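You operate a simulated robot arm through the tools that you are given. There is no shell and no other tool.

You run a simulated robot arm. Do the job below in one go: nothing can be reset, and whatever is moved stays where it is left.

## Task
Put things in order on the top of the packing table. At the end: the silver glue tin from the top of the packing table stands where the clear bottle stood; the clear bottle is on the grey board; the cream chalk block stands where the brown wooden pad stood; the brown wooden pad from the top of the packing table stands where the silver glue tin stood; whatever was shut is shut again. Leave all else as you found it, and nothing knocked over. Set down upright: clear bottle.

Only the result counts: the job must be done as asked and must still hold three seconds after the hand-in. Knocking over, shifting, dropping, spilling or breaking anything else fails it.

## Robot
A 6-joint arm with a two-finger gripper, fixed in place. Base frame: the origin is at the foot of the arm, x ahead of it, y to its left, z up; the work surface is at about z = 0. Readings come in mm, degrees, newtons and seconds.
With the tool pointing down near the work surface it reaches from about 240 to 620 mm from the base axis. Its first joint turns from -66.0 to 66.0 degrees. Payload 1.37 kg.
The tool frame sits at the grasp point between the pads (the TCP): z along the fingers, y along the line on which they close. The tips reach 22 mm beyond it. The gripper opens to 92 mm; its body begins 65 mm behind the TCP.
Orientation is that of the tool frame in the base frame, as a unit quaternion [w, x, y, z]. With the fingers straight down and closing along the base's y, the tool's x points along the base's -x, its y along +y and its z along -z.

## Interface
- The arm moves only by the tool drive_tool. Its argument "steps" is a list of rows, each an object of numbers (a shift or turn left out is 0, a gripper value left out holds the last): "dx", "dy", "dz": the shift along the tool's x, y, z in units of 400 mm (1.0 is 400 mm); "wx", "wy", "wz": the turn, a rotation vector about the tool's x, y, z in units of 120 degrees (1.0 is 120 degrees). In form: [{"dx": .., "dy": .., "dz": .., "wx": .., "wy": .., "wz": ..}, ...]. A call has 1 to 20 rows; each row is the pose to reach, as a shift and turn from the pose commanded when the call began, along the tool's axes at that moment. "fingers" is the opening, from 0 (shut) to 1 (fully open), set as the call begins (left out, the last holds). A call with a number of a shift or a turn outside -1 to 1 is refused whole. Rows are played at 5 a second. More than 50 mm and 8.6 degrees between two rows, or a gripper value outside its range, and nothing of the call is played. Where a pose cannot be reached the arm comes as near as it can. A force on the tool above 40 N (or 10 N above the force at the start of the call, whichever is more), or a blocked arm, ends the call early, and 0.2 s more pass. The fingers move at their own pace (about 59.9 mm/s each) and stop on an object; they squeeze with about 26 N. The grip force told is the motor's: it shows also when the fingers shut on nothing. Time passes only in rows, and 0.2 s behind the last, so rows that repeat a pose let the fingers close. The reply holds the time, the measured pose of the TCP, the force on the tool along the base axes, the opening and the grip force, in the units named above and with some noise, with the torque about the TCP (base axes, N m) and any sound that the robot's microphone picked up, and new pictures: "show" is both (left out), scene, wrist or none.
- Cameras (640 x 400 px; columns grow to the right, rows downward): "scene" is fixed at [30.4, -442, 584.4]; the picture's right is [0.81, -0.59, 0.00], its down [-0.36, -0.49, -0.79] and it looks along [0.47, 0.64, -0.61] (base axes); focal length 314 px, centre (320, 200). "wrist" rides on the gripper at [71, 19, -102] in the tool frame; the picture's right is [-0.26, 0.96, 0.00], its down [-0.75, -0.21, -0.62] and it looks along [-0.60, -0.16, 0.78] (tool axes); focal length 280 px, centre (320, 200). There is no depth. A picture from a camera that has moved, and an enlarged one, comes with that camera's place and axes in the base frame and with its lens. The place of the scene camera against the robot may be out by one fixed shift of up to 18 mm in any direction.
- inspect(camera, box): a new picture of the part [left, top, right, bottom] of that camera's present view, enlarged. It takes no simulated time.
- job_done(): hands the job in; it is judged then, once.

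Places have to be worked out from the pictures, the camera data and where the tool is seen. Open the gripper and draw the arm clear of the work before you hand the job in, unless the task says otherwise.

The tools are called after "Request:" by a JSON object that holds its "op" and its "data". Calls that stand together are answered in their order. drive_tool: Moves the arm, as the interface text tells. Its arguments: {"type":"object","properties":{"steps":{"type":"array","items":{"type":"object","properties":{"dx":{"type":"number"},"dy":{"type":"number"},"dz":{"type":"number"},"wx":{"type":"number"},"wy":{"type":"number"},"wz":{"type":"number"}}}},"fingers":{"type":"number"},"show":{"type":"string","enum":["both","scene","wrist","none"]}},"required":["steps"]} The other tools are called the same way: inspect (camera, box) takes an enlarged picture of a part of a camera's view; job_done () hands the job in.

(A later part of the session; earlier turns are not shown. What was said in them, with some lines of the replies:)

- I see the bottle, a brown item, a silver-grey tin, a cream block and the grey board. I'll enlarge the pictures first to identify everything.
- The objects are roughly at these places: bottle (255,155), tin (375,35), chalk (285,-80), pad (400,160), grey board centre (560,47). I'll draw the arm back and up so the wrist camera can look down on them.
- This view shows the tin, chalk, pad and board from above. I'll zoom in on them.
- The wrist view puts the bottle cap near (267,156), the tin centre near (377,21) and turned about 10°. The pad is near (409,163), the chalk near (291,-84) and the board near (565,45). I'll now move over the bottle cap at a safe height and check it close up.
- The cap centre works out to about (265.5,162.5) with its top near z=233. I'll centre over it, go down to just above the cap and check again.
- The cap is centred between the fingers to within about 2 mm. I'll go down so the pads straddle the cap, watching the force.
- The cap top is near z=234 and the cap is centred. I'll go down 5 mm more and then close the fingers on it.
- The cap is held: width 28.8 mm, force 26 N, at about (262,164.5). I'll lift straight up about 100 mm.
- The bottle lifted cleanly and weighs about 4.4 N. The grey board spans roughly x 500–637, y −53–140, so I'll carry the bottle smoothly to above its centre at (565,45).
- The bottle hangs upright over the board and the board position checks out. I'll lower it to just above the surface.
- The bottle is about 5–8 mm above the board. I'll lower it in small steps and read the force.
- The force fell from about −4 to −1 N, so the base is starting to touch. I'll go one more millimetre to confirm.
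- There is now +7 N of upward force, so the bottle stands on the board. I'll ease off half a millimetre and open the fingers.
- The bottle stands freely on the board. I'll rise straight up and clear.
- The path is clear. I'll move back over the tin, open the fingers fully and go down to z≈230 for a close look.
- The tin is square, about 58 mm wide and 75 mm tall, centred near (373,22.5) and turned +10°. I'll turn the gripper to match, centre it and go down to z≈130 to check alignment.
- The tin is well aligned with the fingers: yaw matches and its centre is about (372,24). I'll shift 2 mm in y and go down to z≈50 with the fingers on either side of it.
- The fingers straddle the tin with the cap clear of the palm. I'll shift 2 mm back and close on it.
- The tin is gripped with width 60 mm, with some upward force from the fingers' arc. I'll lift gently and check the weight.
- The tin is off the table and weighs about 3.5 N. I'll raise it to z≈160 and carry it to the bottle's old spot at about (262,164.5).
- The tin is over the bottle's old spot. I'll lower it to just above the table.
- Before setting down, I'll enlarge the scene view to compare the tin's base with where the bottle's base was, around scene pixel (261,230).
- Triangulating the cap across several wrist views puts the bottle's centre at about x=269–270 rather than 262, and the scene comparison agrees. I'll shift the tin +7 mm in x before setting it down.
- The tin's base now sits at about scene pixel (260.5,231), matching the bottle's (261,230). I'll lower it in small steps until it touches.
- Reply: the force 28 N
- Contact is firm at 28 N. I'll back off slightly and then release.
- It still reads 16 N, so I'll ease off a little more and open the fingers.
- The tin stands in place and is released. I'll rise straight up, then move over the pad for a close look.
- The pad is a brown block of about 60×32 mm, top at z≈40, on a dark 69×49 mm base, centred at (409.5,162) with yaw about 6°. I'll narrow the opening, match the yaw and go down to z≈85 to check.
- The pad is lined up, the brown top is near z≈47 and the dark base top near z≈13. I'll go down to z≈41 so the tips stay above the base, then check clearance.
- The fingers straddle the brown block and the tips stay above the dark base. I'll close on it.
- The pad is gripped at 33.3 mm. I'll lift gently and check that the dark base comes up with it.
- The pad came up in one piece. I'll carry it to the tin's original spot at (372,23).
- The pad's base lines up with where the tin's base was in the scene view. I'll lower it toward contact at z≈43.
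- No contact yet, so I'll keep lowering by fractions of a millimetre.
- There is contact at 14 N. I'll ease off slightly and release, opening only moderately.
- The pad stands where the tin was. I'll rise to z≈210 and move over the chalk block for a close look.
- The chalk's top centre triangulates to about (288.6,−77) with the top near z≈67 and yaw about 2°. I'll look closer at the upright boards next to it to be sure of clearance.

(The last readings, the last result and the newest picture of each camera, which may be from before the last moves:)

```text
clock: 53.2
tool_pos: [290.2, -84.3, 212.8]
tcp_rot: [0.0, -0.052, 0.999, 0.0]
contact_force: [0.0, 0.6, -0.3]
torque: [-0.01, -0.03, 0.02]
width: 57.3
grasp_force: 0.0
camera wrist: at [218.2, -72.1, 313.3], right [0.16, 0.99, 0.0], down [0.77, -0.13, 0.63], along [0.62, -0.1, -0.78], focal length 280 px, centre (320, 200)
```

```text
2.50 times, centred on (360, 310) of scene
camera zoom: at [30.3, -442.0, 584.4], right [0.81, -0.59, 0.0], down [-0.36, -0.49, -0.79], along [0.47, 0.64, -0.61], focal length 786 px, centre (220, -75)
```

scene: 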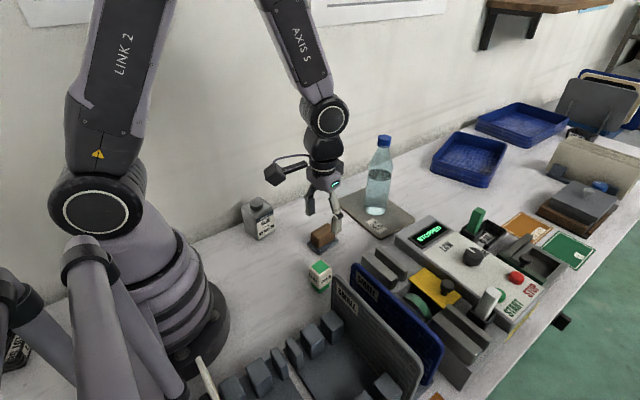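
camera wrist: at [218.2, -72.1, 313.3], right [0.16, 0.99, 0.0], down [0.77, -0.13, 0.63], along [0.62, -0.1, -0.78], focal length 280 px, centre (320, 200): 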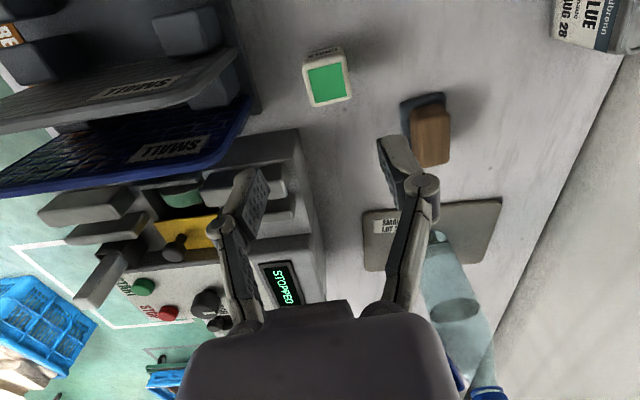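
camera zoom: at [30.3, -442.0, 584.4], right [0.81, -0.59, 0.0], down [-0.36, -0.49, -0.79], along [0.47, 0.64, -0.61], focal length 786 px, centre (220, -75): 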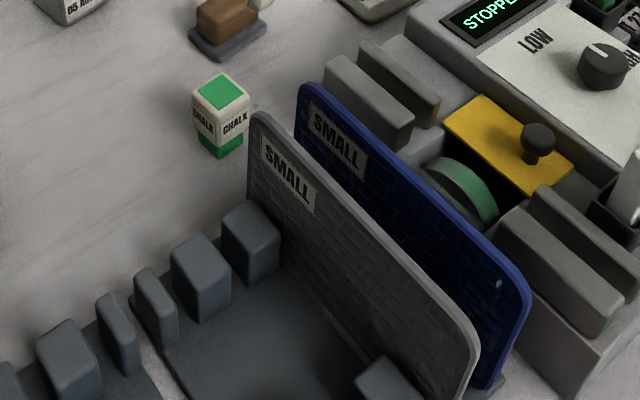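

The upright boards' near edges are at about y=−155 and z up to 142, leaving about 25 mm beside the fingers. I'll centre over the chalk at (287.5,−77.7), match its yaw and go down to z≈115.

Request:
{"op": "drive_tool", "data": {"steps": [{"dx": 0.005, "dy": 0.017, "wz": 0.033}, {"dx": 0.005, "dy": 0.017, "dz": 0.08, "wz": 0.033}, {"dx": 0.005, "dy": 0.017, "dz": 0.16, "wz": 0.033}, {"dx": 0.005, "dy": 0.017, "dz": 0.22, "wz": 0.033}, {"dx": 0.005, "dy": 0.017, "dz": 0.245, "wz": 0.033}, {"dx": 0.005, "dy": 0.017, "dz": 0.245, "wz": 0.033}], "fingers": 0.58}}

Request:
{"op": "inspect", "data": {"camera": "wrist", "box": [200, 40, 440, 240]}}

Request:
{"op": "inspect", "data": {"camera": "scene", "box": [260, 180, 400, 320]}}

```text
clock: 54.6
tool_pos: [288.3, -78.2, 113.6]
tcp_rot: [0.0, -0.017, 1.0, 0.0]
contact_force: [0.2, -0.3, -0.7]
torque: [0.02, 0.01, -0.02]
width: 53.4
grasp_force: 0.0
camera wrist: at [217.1, -61.3, 214.0], right [0.23, 0.97, 0.0], down [0.76, -0.18, 0.63], along [0.61, -0.14, -0.78], focal length 280 px, centre (320, 200)
```

scene: 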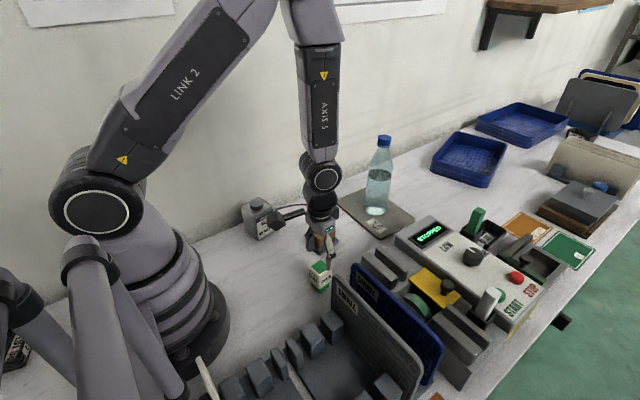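
wrist: 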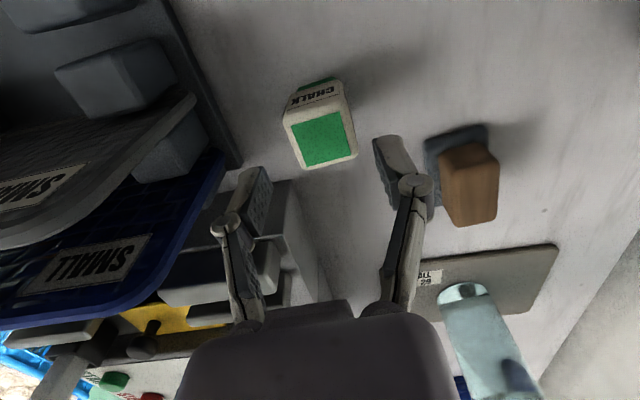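

```text
2.00 times, centred on (320, 140) of wrist
camera zoom: at [217.1, -61.3, 214.0], right [0.23, 0.97, 0.0], down [0.76, -0.18, 0.63], along [0.61, -0.14, -0.78], focal length 561 px, centre (320, 320)
```

zoom: 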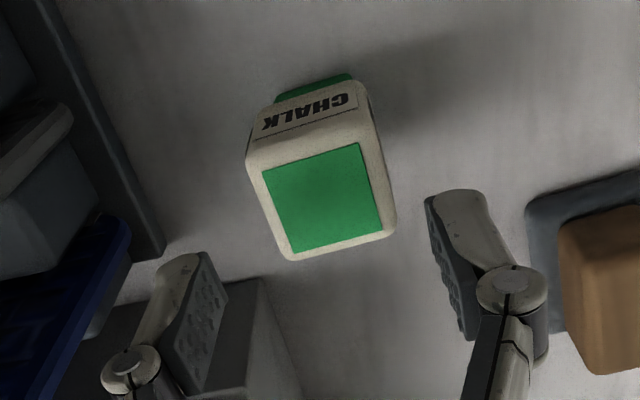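

```text
2.86 times, centred on (330, 250) of scene
camera zoom: at [30.4, -442.0, 584.4], right [0.81, -0.59, 0.0], down [-0.36, -0.49, -0.79], along [0.47, 0.64, -0.61], focal length 898 px, centre (291, 57)
```

zoom: 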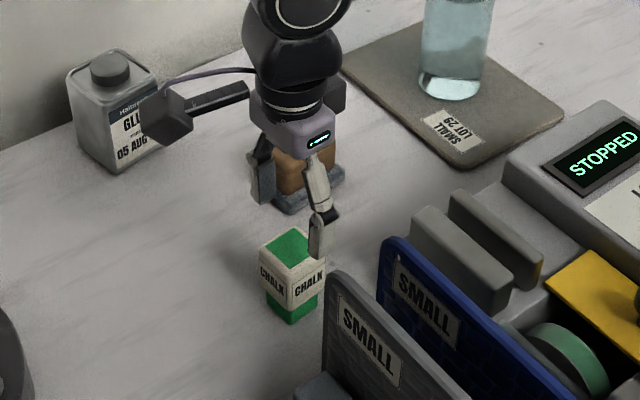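

The chalk is centred to within 1 mm and its top is near z≈65. I'll go down to z≈48 with the fingers on either side.

Request:
{"op": "drive_tool", "data": {"steps": [{"dx": -0.001, "dy": 0.001, "dz": 0.04}, {"dx": -0.001, "dy": 0.001, "dz": 0.08}, {"dx": -0.001, "dy": 0.001, "dz": 0.12}, {"dx": -0.001, "dy": 0.001, "dz": 0.15}, {"dx": -0.001, "dy": 0.001, "dz": 0.164}, {"dx": -0.001, "dy": 0.001, "dz": 0.164}], "fingers": 0.56}}

Request:
{"op": "inspect", "data": {"camera": "scene", "box": [260, 180, 400, 320]}}

Request:
{"op": "inspect", "data": {"camera": "wrist", "box": [200, 80, 440, 280]}}

```text
clock: 56.0
tool_pos: [288.5, -77.9, 44.7]
tcp_rot: [0.001, -0.017, 1.0, 0.0]
contact_force: [0.3, 0.4, -0.2]
torque: [0.01, -0.01, 0.04]
width: 51.7
grasp_force: 0.1
camera wrist: at [217.3, -60.7, 147.1], right [0.23, 0.97, 0.0], down [0.76, -0.18, 0.63], along [0.61, -0.14, -0.78], focal length 280 px, centre (320, 200)
```

scene: 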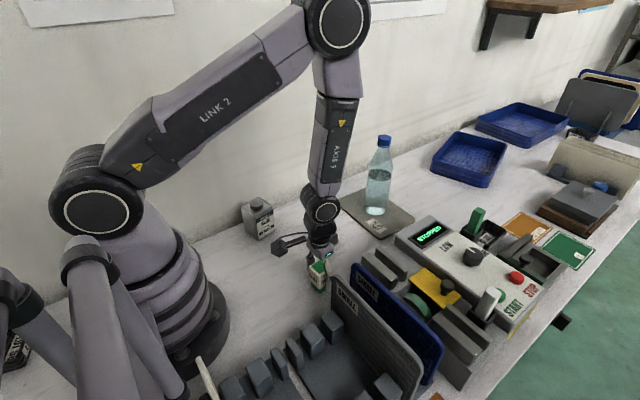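
wrist: 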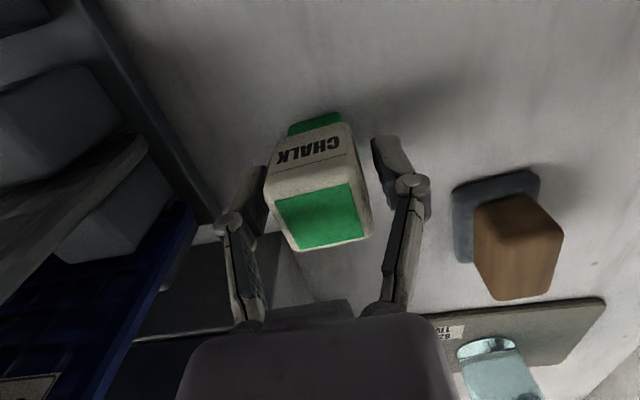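

```text
2.86 times, centred on (330, 250) of scene
camera zoom: at [30.4, -442.0, 584.4], right [0.81, -0.59, 0.0], down [-0.36, -0.49, -0.79], along [0.47, 0.64, -0.61], focal length 898 px, centre (291, 57)
```

zoom: 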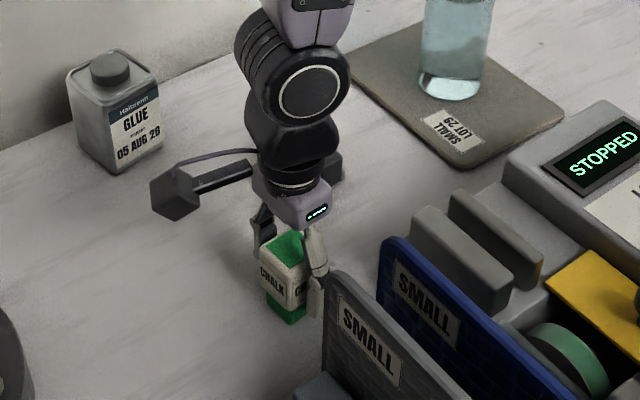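

```text
2.00 times, centred on (320, 180) of wrist
camera zoom: at [217.3, -60.7, 147.1], right [0.23, 0.97, 0.0], down [0.76, -0.18, 0.63], along [0.61, -0.14, -0.78], focal length 561 px, centre (320, 240)
```

zoom: 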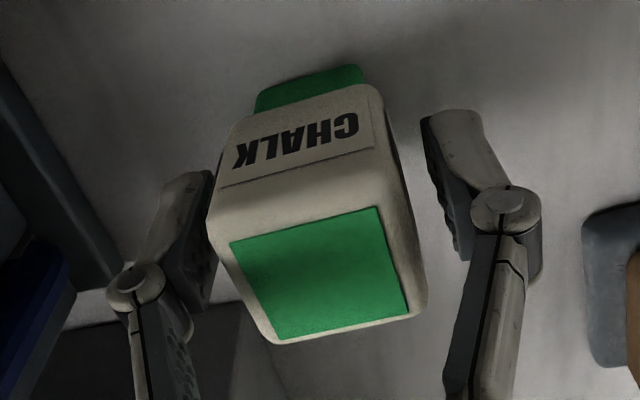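

The chalk sits between the fingers, centred to within a millimetre. I'll close on it.

Request:
{"op": "drive_tool", "data": {"steps": [{"dz": 0}, {"dz": 0}, {"dz": 0}, {"dz": 0}], "fingers": 0.0}}

Request:
{"op": "inspect", "data": {"camera": "wrist", "box": [200, 80, 440, 280]}}

```text
clock: 57.0
tool_pos: [288.1, -77.8, 47.0]
tcp_rot: [0.0, -0.018, 1.0, 0.0]
contact_force: [0.2, -0.3, 1.1]
torque: [-0.03, 0.04, 0.04]
width: 37.2
grasp_force: 25.7
camera wrist: at [217.3, -60.7, 147.3], right [0.23, 0.97, 0.0], down [0.76, -0.18, 0.62], along [0.61, -0.14, -0.78], focal length 280 px, centre (320, 200)
```

scene: 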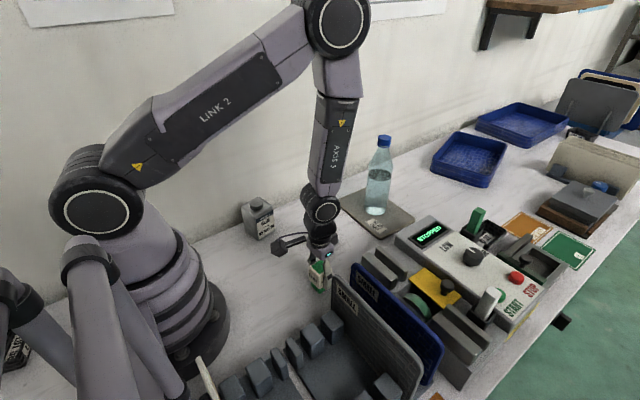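
wrist: 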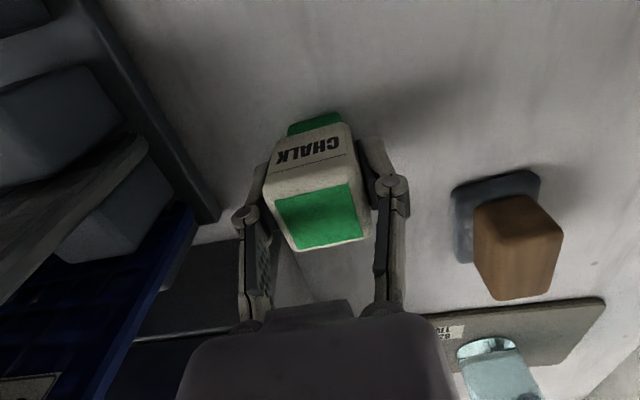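

```text
2.00 times, centred on (320, 180) of wrist
camera zoom: at [217.3, -60.7, 147.3], right [0.23, 0.97, 0.0], down [0.76, -0.18, 0.62], along [0.61, -0.14, -0.78], focal length 561 px, centre (320, 240)
```

zoom: 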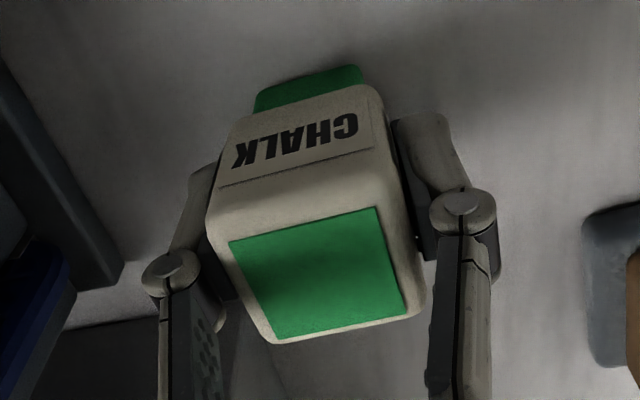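

The chalk is gripped at 37 mm. I'll lift it gently and check.

Request:
{"op": "drive_tool", "data": {"steps": [{"dz": -0.006}, {"dz": -0.02}, {"dz": -0.06}, {"dz": -0.12}, {"dz": -0.19}, {"dz": -0.26}, {"dz": -0.28}, {"dz": -0.28}]}}

```text
clock: 58.8
tool_pos: [287.4, -78.0, 157.8]
tcp_rot: [0.001, -0.018, 1.0, 0.0]
contact_force: [0.4, 0.9, 0.0]
torque: [0.04, 0.0, 0.05]
width: 37.3
grasp_force: 26.0
camera wrist: at [215.7, -61.9, 259.8], right [0.23, 0.97, 0.0], down [0.76, -0.18, 0.62], along [0.61, -0.14, -0.78], focal length 280 px, centre (320, 200)
```

scene: 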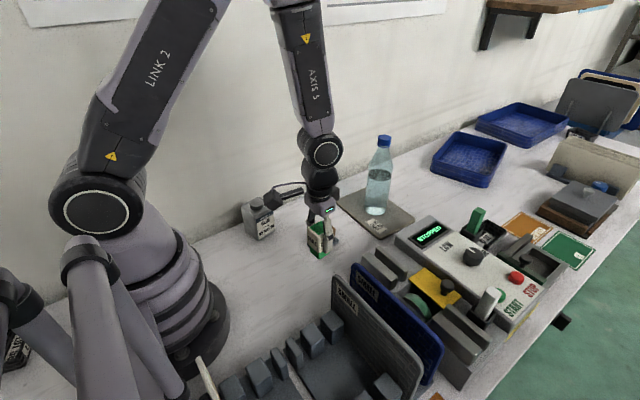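
wrist: 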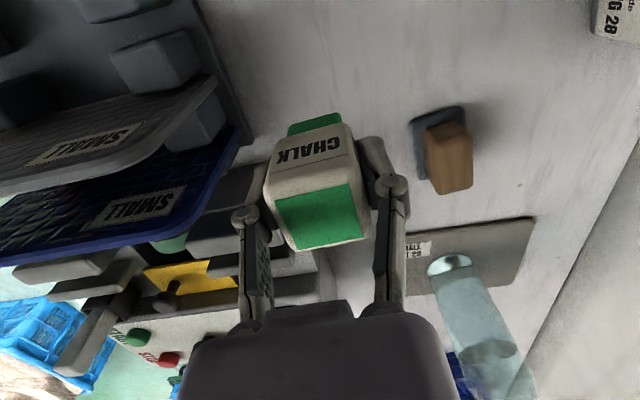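

The chalk is held and clear of everything. I'll carry it to the pad's old spot at about (409,162).

Request:
{"op": "drive_tool", "data": {"steps": [{"dx": -0.01, "dy": 0.018}, {"dx": -0.032, "dy": 0.059}, {"dx": -0.064, "dy": 0.118}, {"dx": -0.106, "dy": 0.194}, {"dx": -0.15, "dy": 0.275}, {"dx": -0.194, "dy": 0.356}, {"dx": -0.236, "dy": 0.432}, {"dx": -0.273, "dy": 0.5}, {"dx": -0.3, "dy": 0.55}, {"dx": -0.316, "dy": 0.579}, {"dx": -0.3215, "dy": 0.589}, {"dx": -0.3215, "dy": 0.589}]}}

Request:
{"op": "inspect", "data": {"camera": "scene", "box": [250, 120, 370, 240]}}

```text
clock: 61.4
tool_pos: [408.2, 162.1, 158.7]
tcp_rot: [0.0, -0.017, 1.0, 0.0]
contact_force: [0.3, 0.8, -0.6]
torque: [0.0, -0.05, -0.01]
width: 37.3
grasp_force: 26.2
camera wrist: at [337.8, 178.3, 259.7], right [0.23, 0.97, 0.0], down [0.76, -0.18, 0.62], along [0.61, -0.14, -0.78], focal length 280 px, centre (320, 200)
```

scene: 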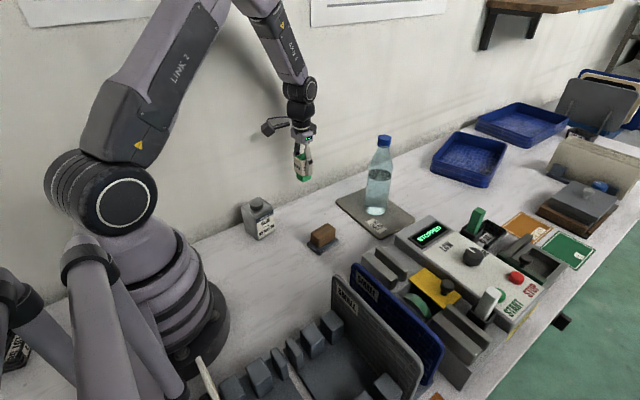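
wrist: 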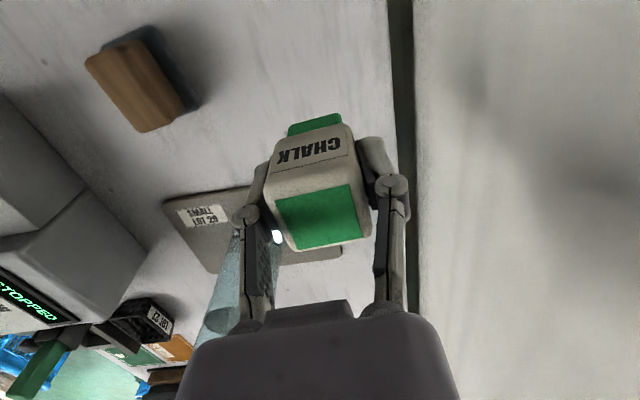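

```text
3.33 times, centred on (310, 180) of scene
camera zoom: at [30.4, -442.0, 584.4], right [0.81, -0.59, 0.0], down [-0.36, -0.49, -0.79], along [0.47, 0.64, -0.61], focal length 1048 px, centre (353, 267)
```

zoom: 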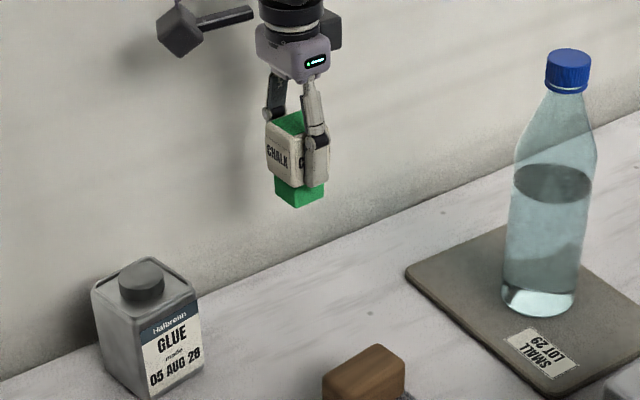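

The chalk is over the target. I'll lower it to a few millimetres above the table.

Request:
{"op": "drive_tool", "data": {"steps": [{"dz": 0.03}, {"dz": 0.09}, {"dz": 0.15}, {"dz": 0.21}, {"dz": 0.25}, {"dz": 0.268}, {"dz": 0.268}]}}

Request:
{"op": "inspect", "data": {"camera": "scene", "box": [260, 160, 340, 240]}}

```text
clock: 63.0
tool_pos: [408.0, 160.5, 51.8]
tcp_rot: [0.0, -0.018, 1.0, 0.0]
contact_force: [-1.0, -0.6, -0.9]
torque: [-0.03, 0.02, -0.04]
width: 37.2
grasp_force: 26.1
camera wrist: at [336.0, 178.7, 152.9], right [0.23, 0.97, 0.0], down [0.76, -0.18, 0.63], along [0.61, -0.14, -0.78], focal length 280 px, centre (320, 200)
```

scene: 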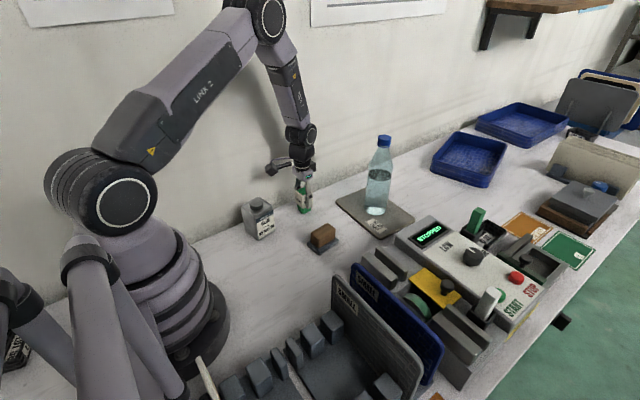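
wrist: 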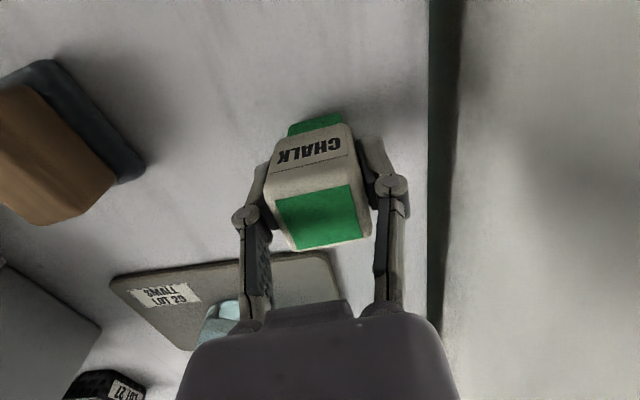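

```text
5.00 times, centred on (300, 200) of scene
camera zoom: at [30.4, -442.0, 584.4], right [0.81, -0.59, 0.0], down [-0.36, -0.49, -0.79], along [0.47, 0.64, -0.61], focal length 1572 px, centre (420, 200)
```

zoom: 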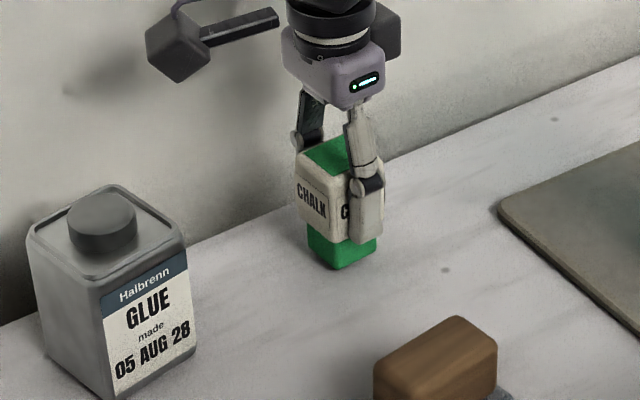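

The chalk's base lines up with the pad's old base centre to within 1 px. I'll lower it in small steps until it touches.

Request:
{"op": "drive_tool", "data": {"steps": [{"dz": 0.005}, {"dz": 0.01}, {"dz": 0.01}], "show": "none"}}

Request:
{"op": "drive_tool", "data": {"steps": [{"dz": 0.001}, {"dz": 0.002}, {"dz": 0.002}], "show": "none"}}

```text
clock: 63.8
tool_pos: [407.2, 161.7, 48.2]
tcp_rot: [0.0, -0.018, 1.0, 0.0]
contact_force: [-0.3, -0.3, -0.2]
torque: [0.03, -0.01, 0.03]
width: 37.0
grasp_force: 26.3
```

```text
clock: 64.6
tool_pos: [407.5, 163.2, 47.8]
tcp_rot: [-0.001, -0.017, 1.0, 0.0]
contact_force: [0.4, -0.3, -0.2]
torque: [-0.01, -0.03, -0.04]
width: 36.8
grasp_force: 25.6
```

Still no contact, so I'll continue down in sub-millimetre steps.

Request:
{"op": "drive_tool", "data": {"steps": [{"dz": 0.001}, {"dz": 0.002}, {"dz": 0.002}], "show": "none"}}

Request:
{"op": "drive_tool", "data": {"steps": [{"dz": 0.001}, {"dz": 0.0015}, {"dz": 0.0015}], "show": "none"}}

```text
clock: 65.4
tool_pos: [409.2, 162.5, 46.8]
tcp_rot: [0.0, -0.017, 1.0, 0.0]
contact_force: [-1.0, 0.3, 0.2]
torque: [-0.02, 0.01, 0.0]
width: 37.1
grasp_force: 25.7
```

```text
clock: 66.2
tool_pos: [409.3, 162.2, 46.4]
tcp_rot: [0.0, -0.017, 1.0, 0.0]
contact_force: [-4.0, -4.2, 15.4]
torque: [-0.15, 0.19, -0.03]
width: 37.3
grasp_force: 26.2
```

The block is touching at 15 N. I'll ease off slightly and open the fingers.

Request:
{"op": "drive_tool", "data": {"steps": [{"dz": -0.001}, {"dz": -0.001}], "show": "none"}}

Request:
{"op": "drive_tool", "data": {"steps": [{"dz": 0}, {"dz": 0}, {"dz": 0}], "fingers": 0.6}}

Request:
{"op": "inspect", "data": {"camera": "scene", "box": [260, 160, 340, 240]}}

```text
clock: 66.8
tool_pos: [409.3, 162.6, 44.9]
tcp_rot: [0.0, -0.018, 1.0, 0.0]
contact_force: [-3.9, -5.5, 20.9]
torque: [-0.23, 0.19, 0.04]
width: 37.1
grasp_force: 25.9
```

```text
clock: 67.6
tool_pos: [408.3, 162.2, 43.8]
tcp_rot: [0.0, -0.017, 1.0, 0.0]
contact_force: [0.2, -0.7, 0.2]
torque: [0.0, 0.0, -0.03]
width: 55.2
grasp_force: 0.1
camera wrist: at [337.5, 179.5, 146.6], right [0.23, 0.97, 0.0], down [0.76, -0.18, 0.62], along [0.61, -0.14, -0.78], focal length 280 px, centre (320, 200)
```

scene: 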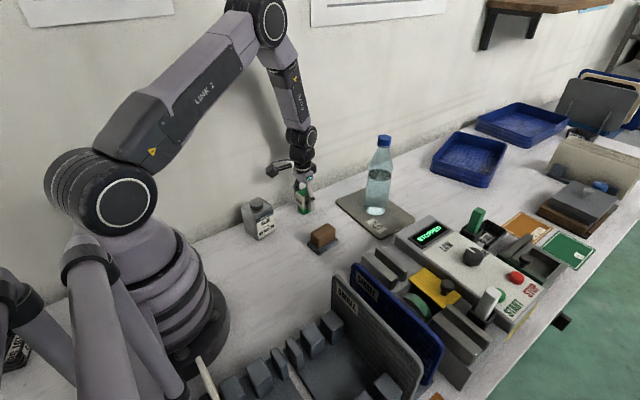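
wrist: 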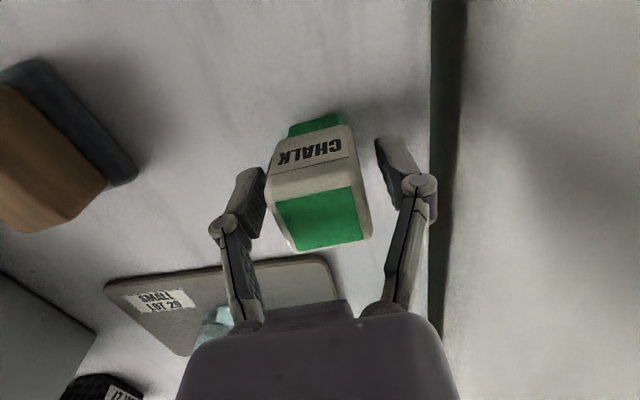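

```text
5.00 times, centred on (300, 200) of scene
camera zoom: at [30.4, -442.0, 584.4], right [0.81, -0.59, 0.0], down [-0.36, -0.49, -0.79], along [0.47, 0.64, -0.61], focal length 1572 px, centre (420, 200)
```

zoom: 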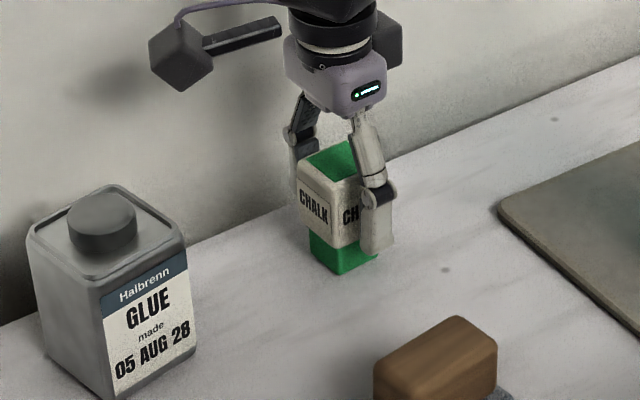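

The chalk stands and is released. I'll rise straight up and draw the arm clear, then check everything.

Request:
{"op": "drive_tool", "data": {"steps": [{"dz": -0.04}, {"dz": -0.12}, {"dz": -0.22}, {"dz": -0.32}, {"dz": -0.42}, {"dz": -0.52}, {"dz": -0.62}, {"dz": -0.7}, {"dx": 0.07, "dy": -0.06, "dz": -0.72}, {"dx": 0.15, "dy": -0.13, "dz": -0.74}, {"dx": 0.22, "dy": -0.2, "dz": -0.75}, {"dx": 0.27, "dy": -0.26, "dz": -0.75}, {"dx": 0.27, "dy": -0.26, "dz": -0.75}], "fingers": 1.0}}

Request:
{"op": "inspect", "data": {"camera": "scene", "box": [220, 120, 440, 300]}}

Request:
{"op": "inspect", "data": {"camera": "wrist", "box": [180, 0, 460, 220]}}

```text
clock: 70.4
tool_pos: [304.1, 55.3, 346.9]
tcp_rot: [-0.001, -0.017, 1.0, 0.0]
contact_force: [0.0, 0.0, -1.0]
torque: [-0.04, 0.02, -0.01]
width: 91.7
grasp_force: 0.0
camera wrist: at [232.1, 71.8, 448.2], right [0.23, 0.97, 0.0], down [0.76, -0.18, 0.63], along [0.61, -0.14, -0.78], focal length 280 px, centre (320, 200)
```

scene: 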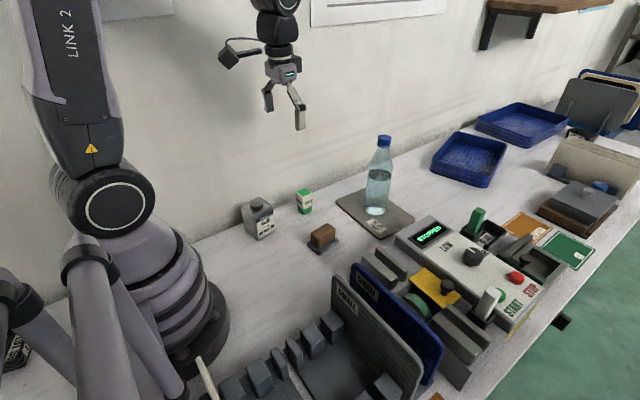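
wrist: 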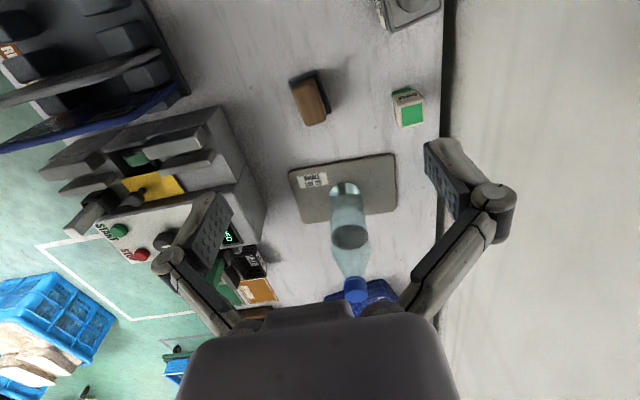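

```text
2.22 times, centred on (330, 210) of scene
camera zoom: at [30.3, -442.0, 584.4], right [0.81, -0.59, 0.0], down [-0.36, -0.49, -0.79], along [0.47, 0.64, -0.61], focal length 699 px, centre (298, 178)
```

zoom: 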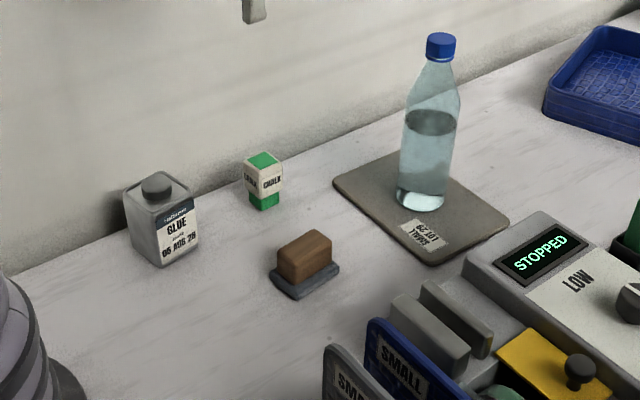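

```text
1.82 times, centred on (320, 110) of wrist
camera zoom: at [232.1, 71.8, 448.2], right [0.23, 0.97, 0.0], down [0.76, -0.18, 0.63], along [0.61, -0.14, -0.78], focal length 510 px, centre (320, 364)
```

zoom: 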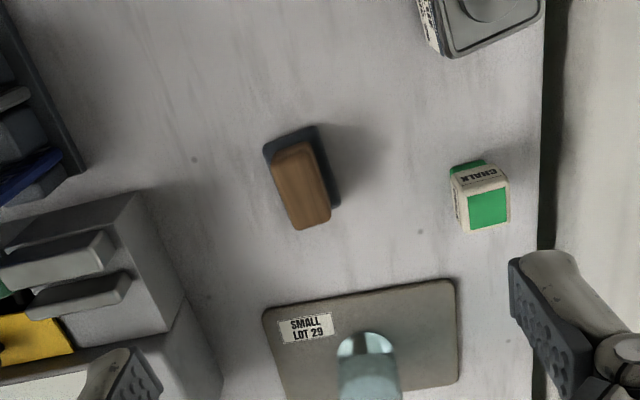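

All four things stand upright where asked: tin on the bottle's old spot, bottle on the grey board, chalk on the pad's old spot and pad on the tin's old spot. Nothing else was touched, nothing had to be opened, and the gripper is open and clear, so I hand the job in.

Request:
{"op": "job_done", "data": {}}

```text
The job is handed in.
```

I finished the swap and handed the job in. I haven't been told whether it passed.

| Object | Where it stands now |
|---|---|
| Silver glue tin | Where the clear bottle stood |
| Clear bottle | Upright, near the middle of the grey board |
| Brown wooden pad | Where the silver glue tin stood |
| Cream chalk block | Where the brown wooden pad stood |

In the last pictures all four were upright, and the scene camera put each of the three swapped items within a few millimetres of its target. The bottle's old spot was the hardest to pin down, so the tin is the least certain of these, perhaps 3–4 mm out.

I opened nothing, so nothing needed shutting again, and I saw no sign that anything else had moved. The gripper is open and the arm is clear of the work.
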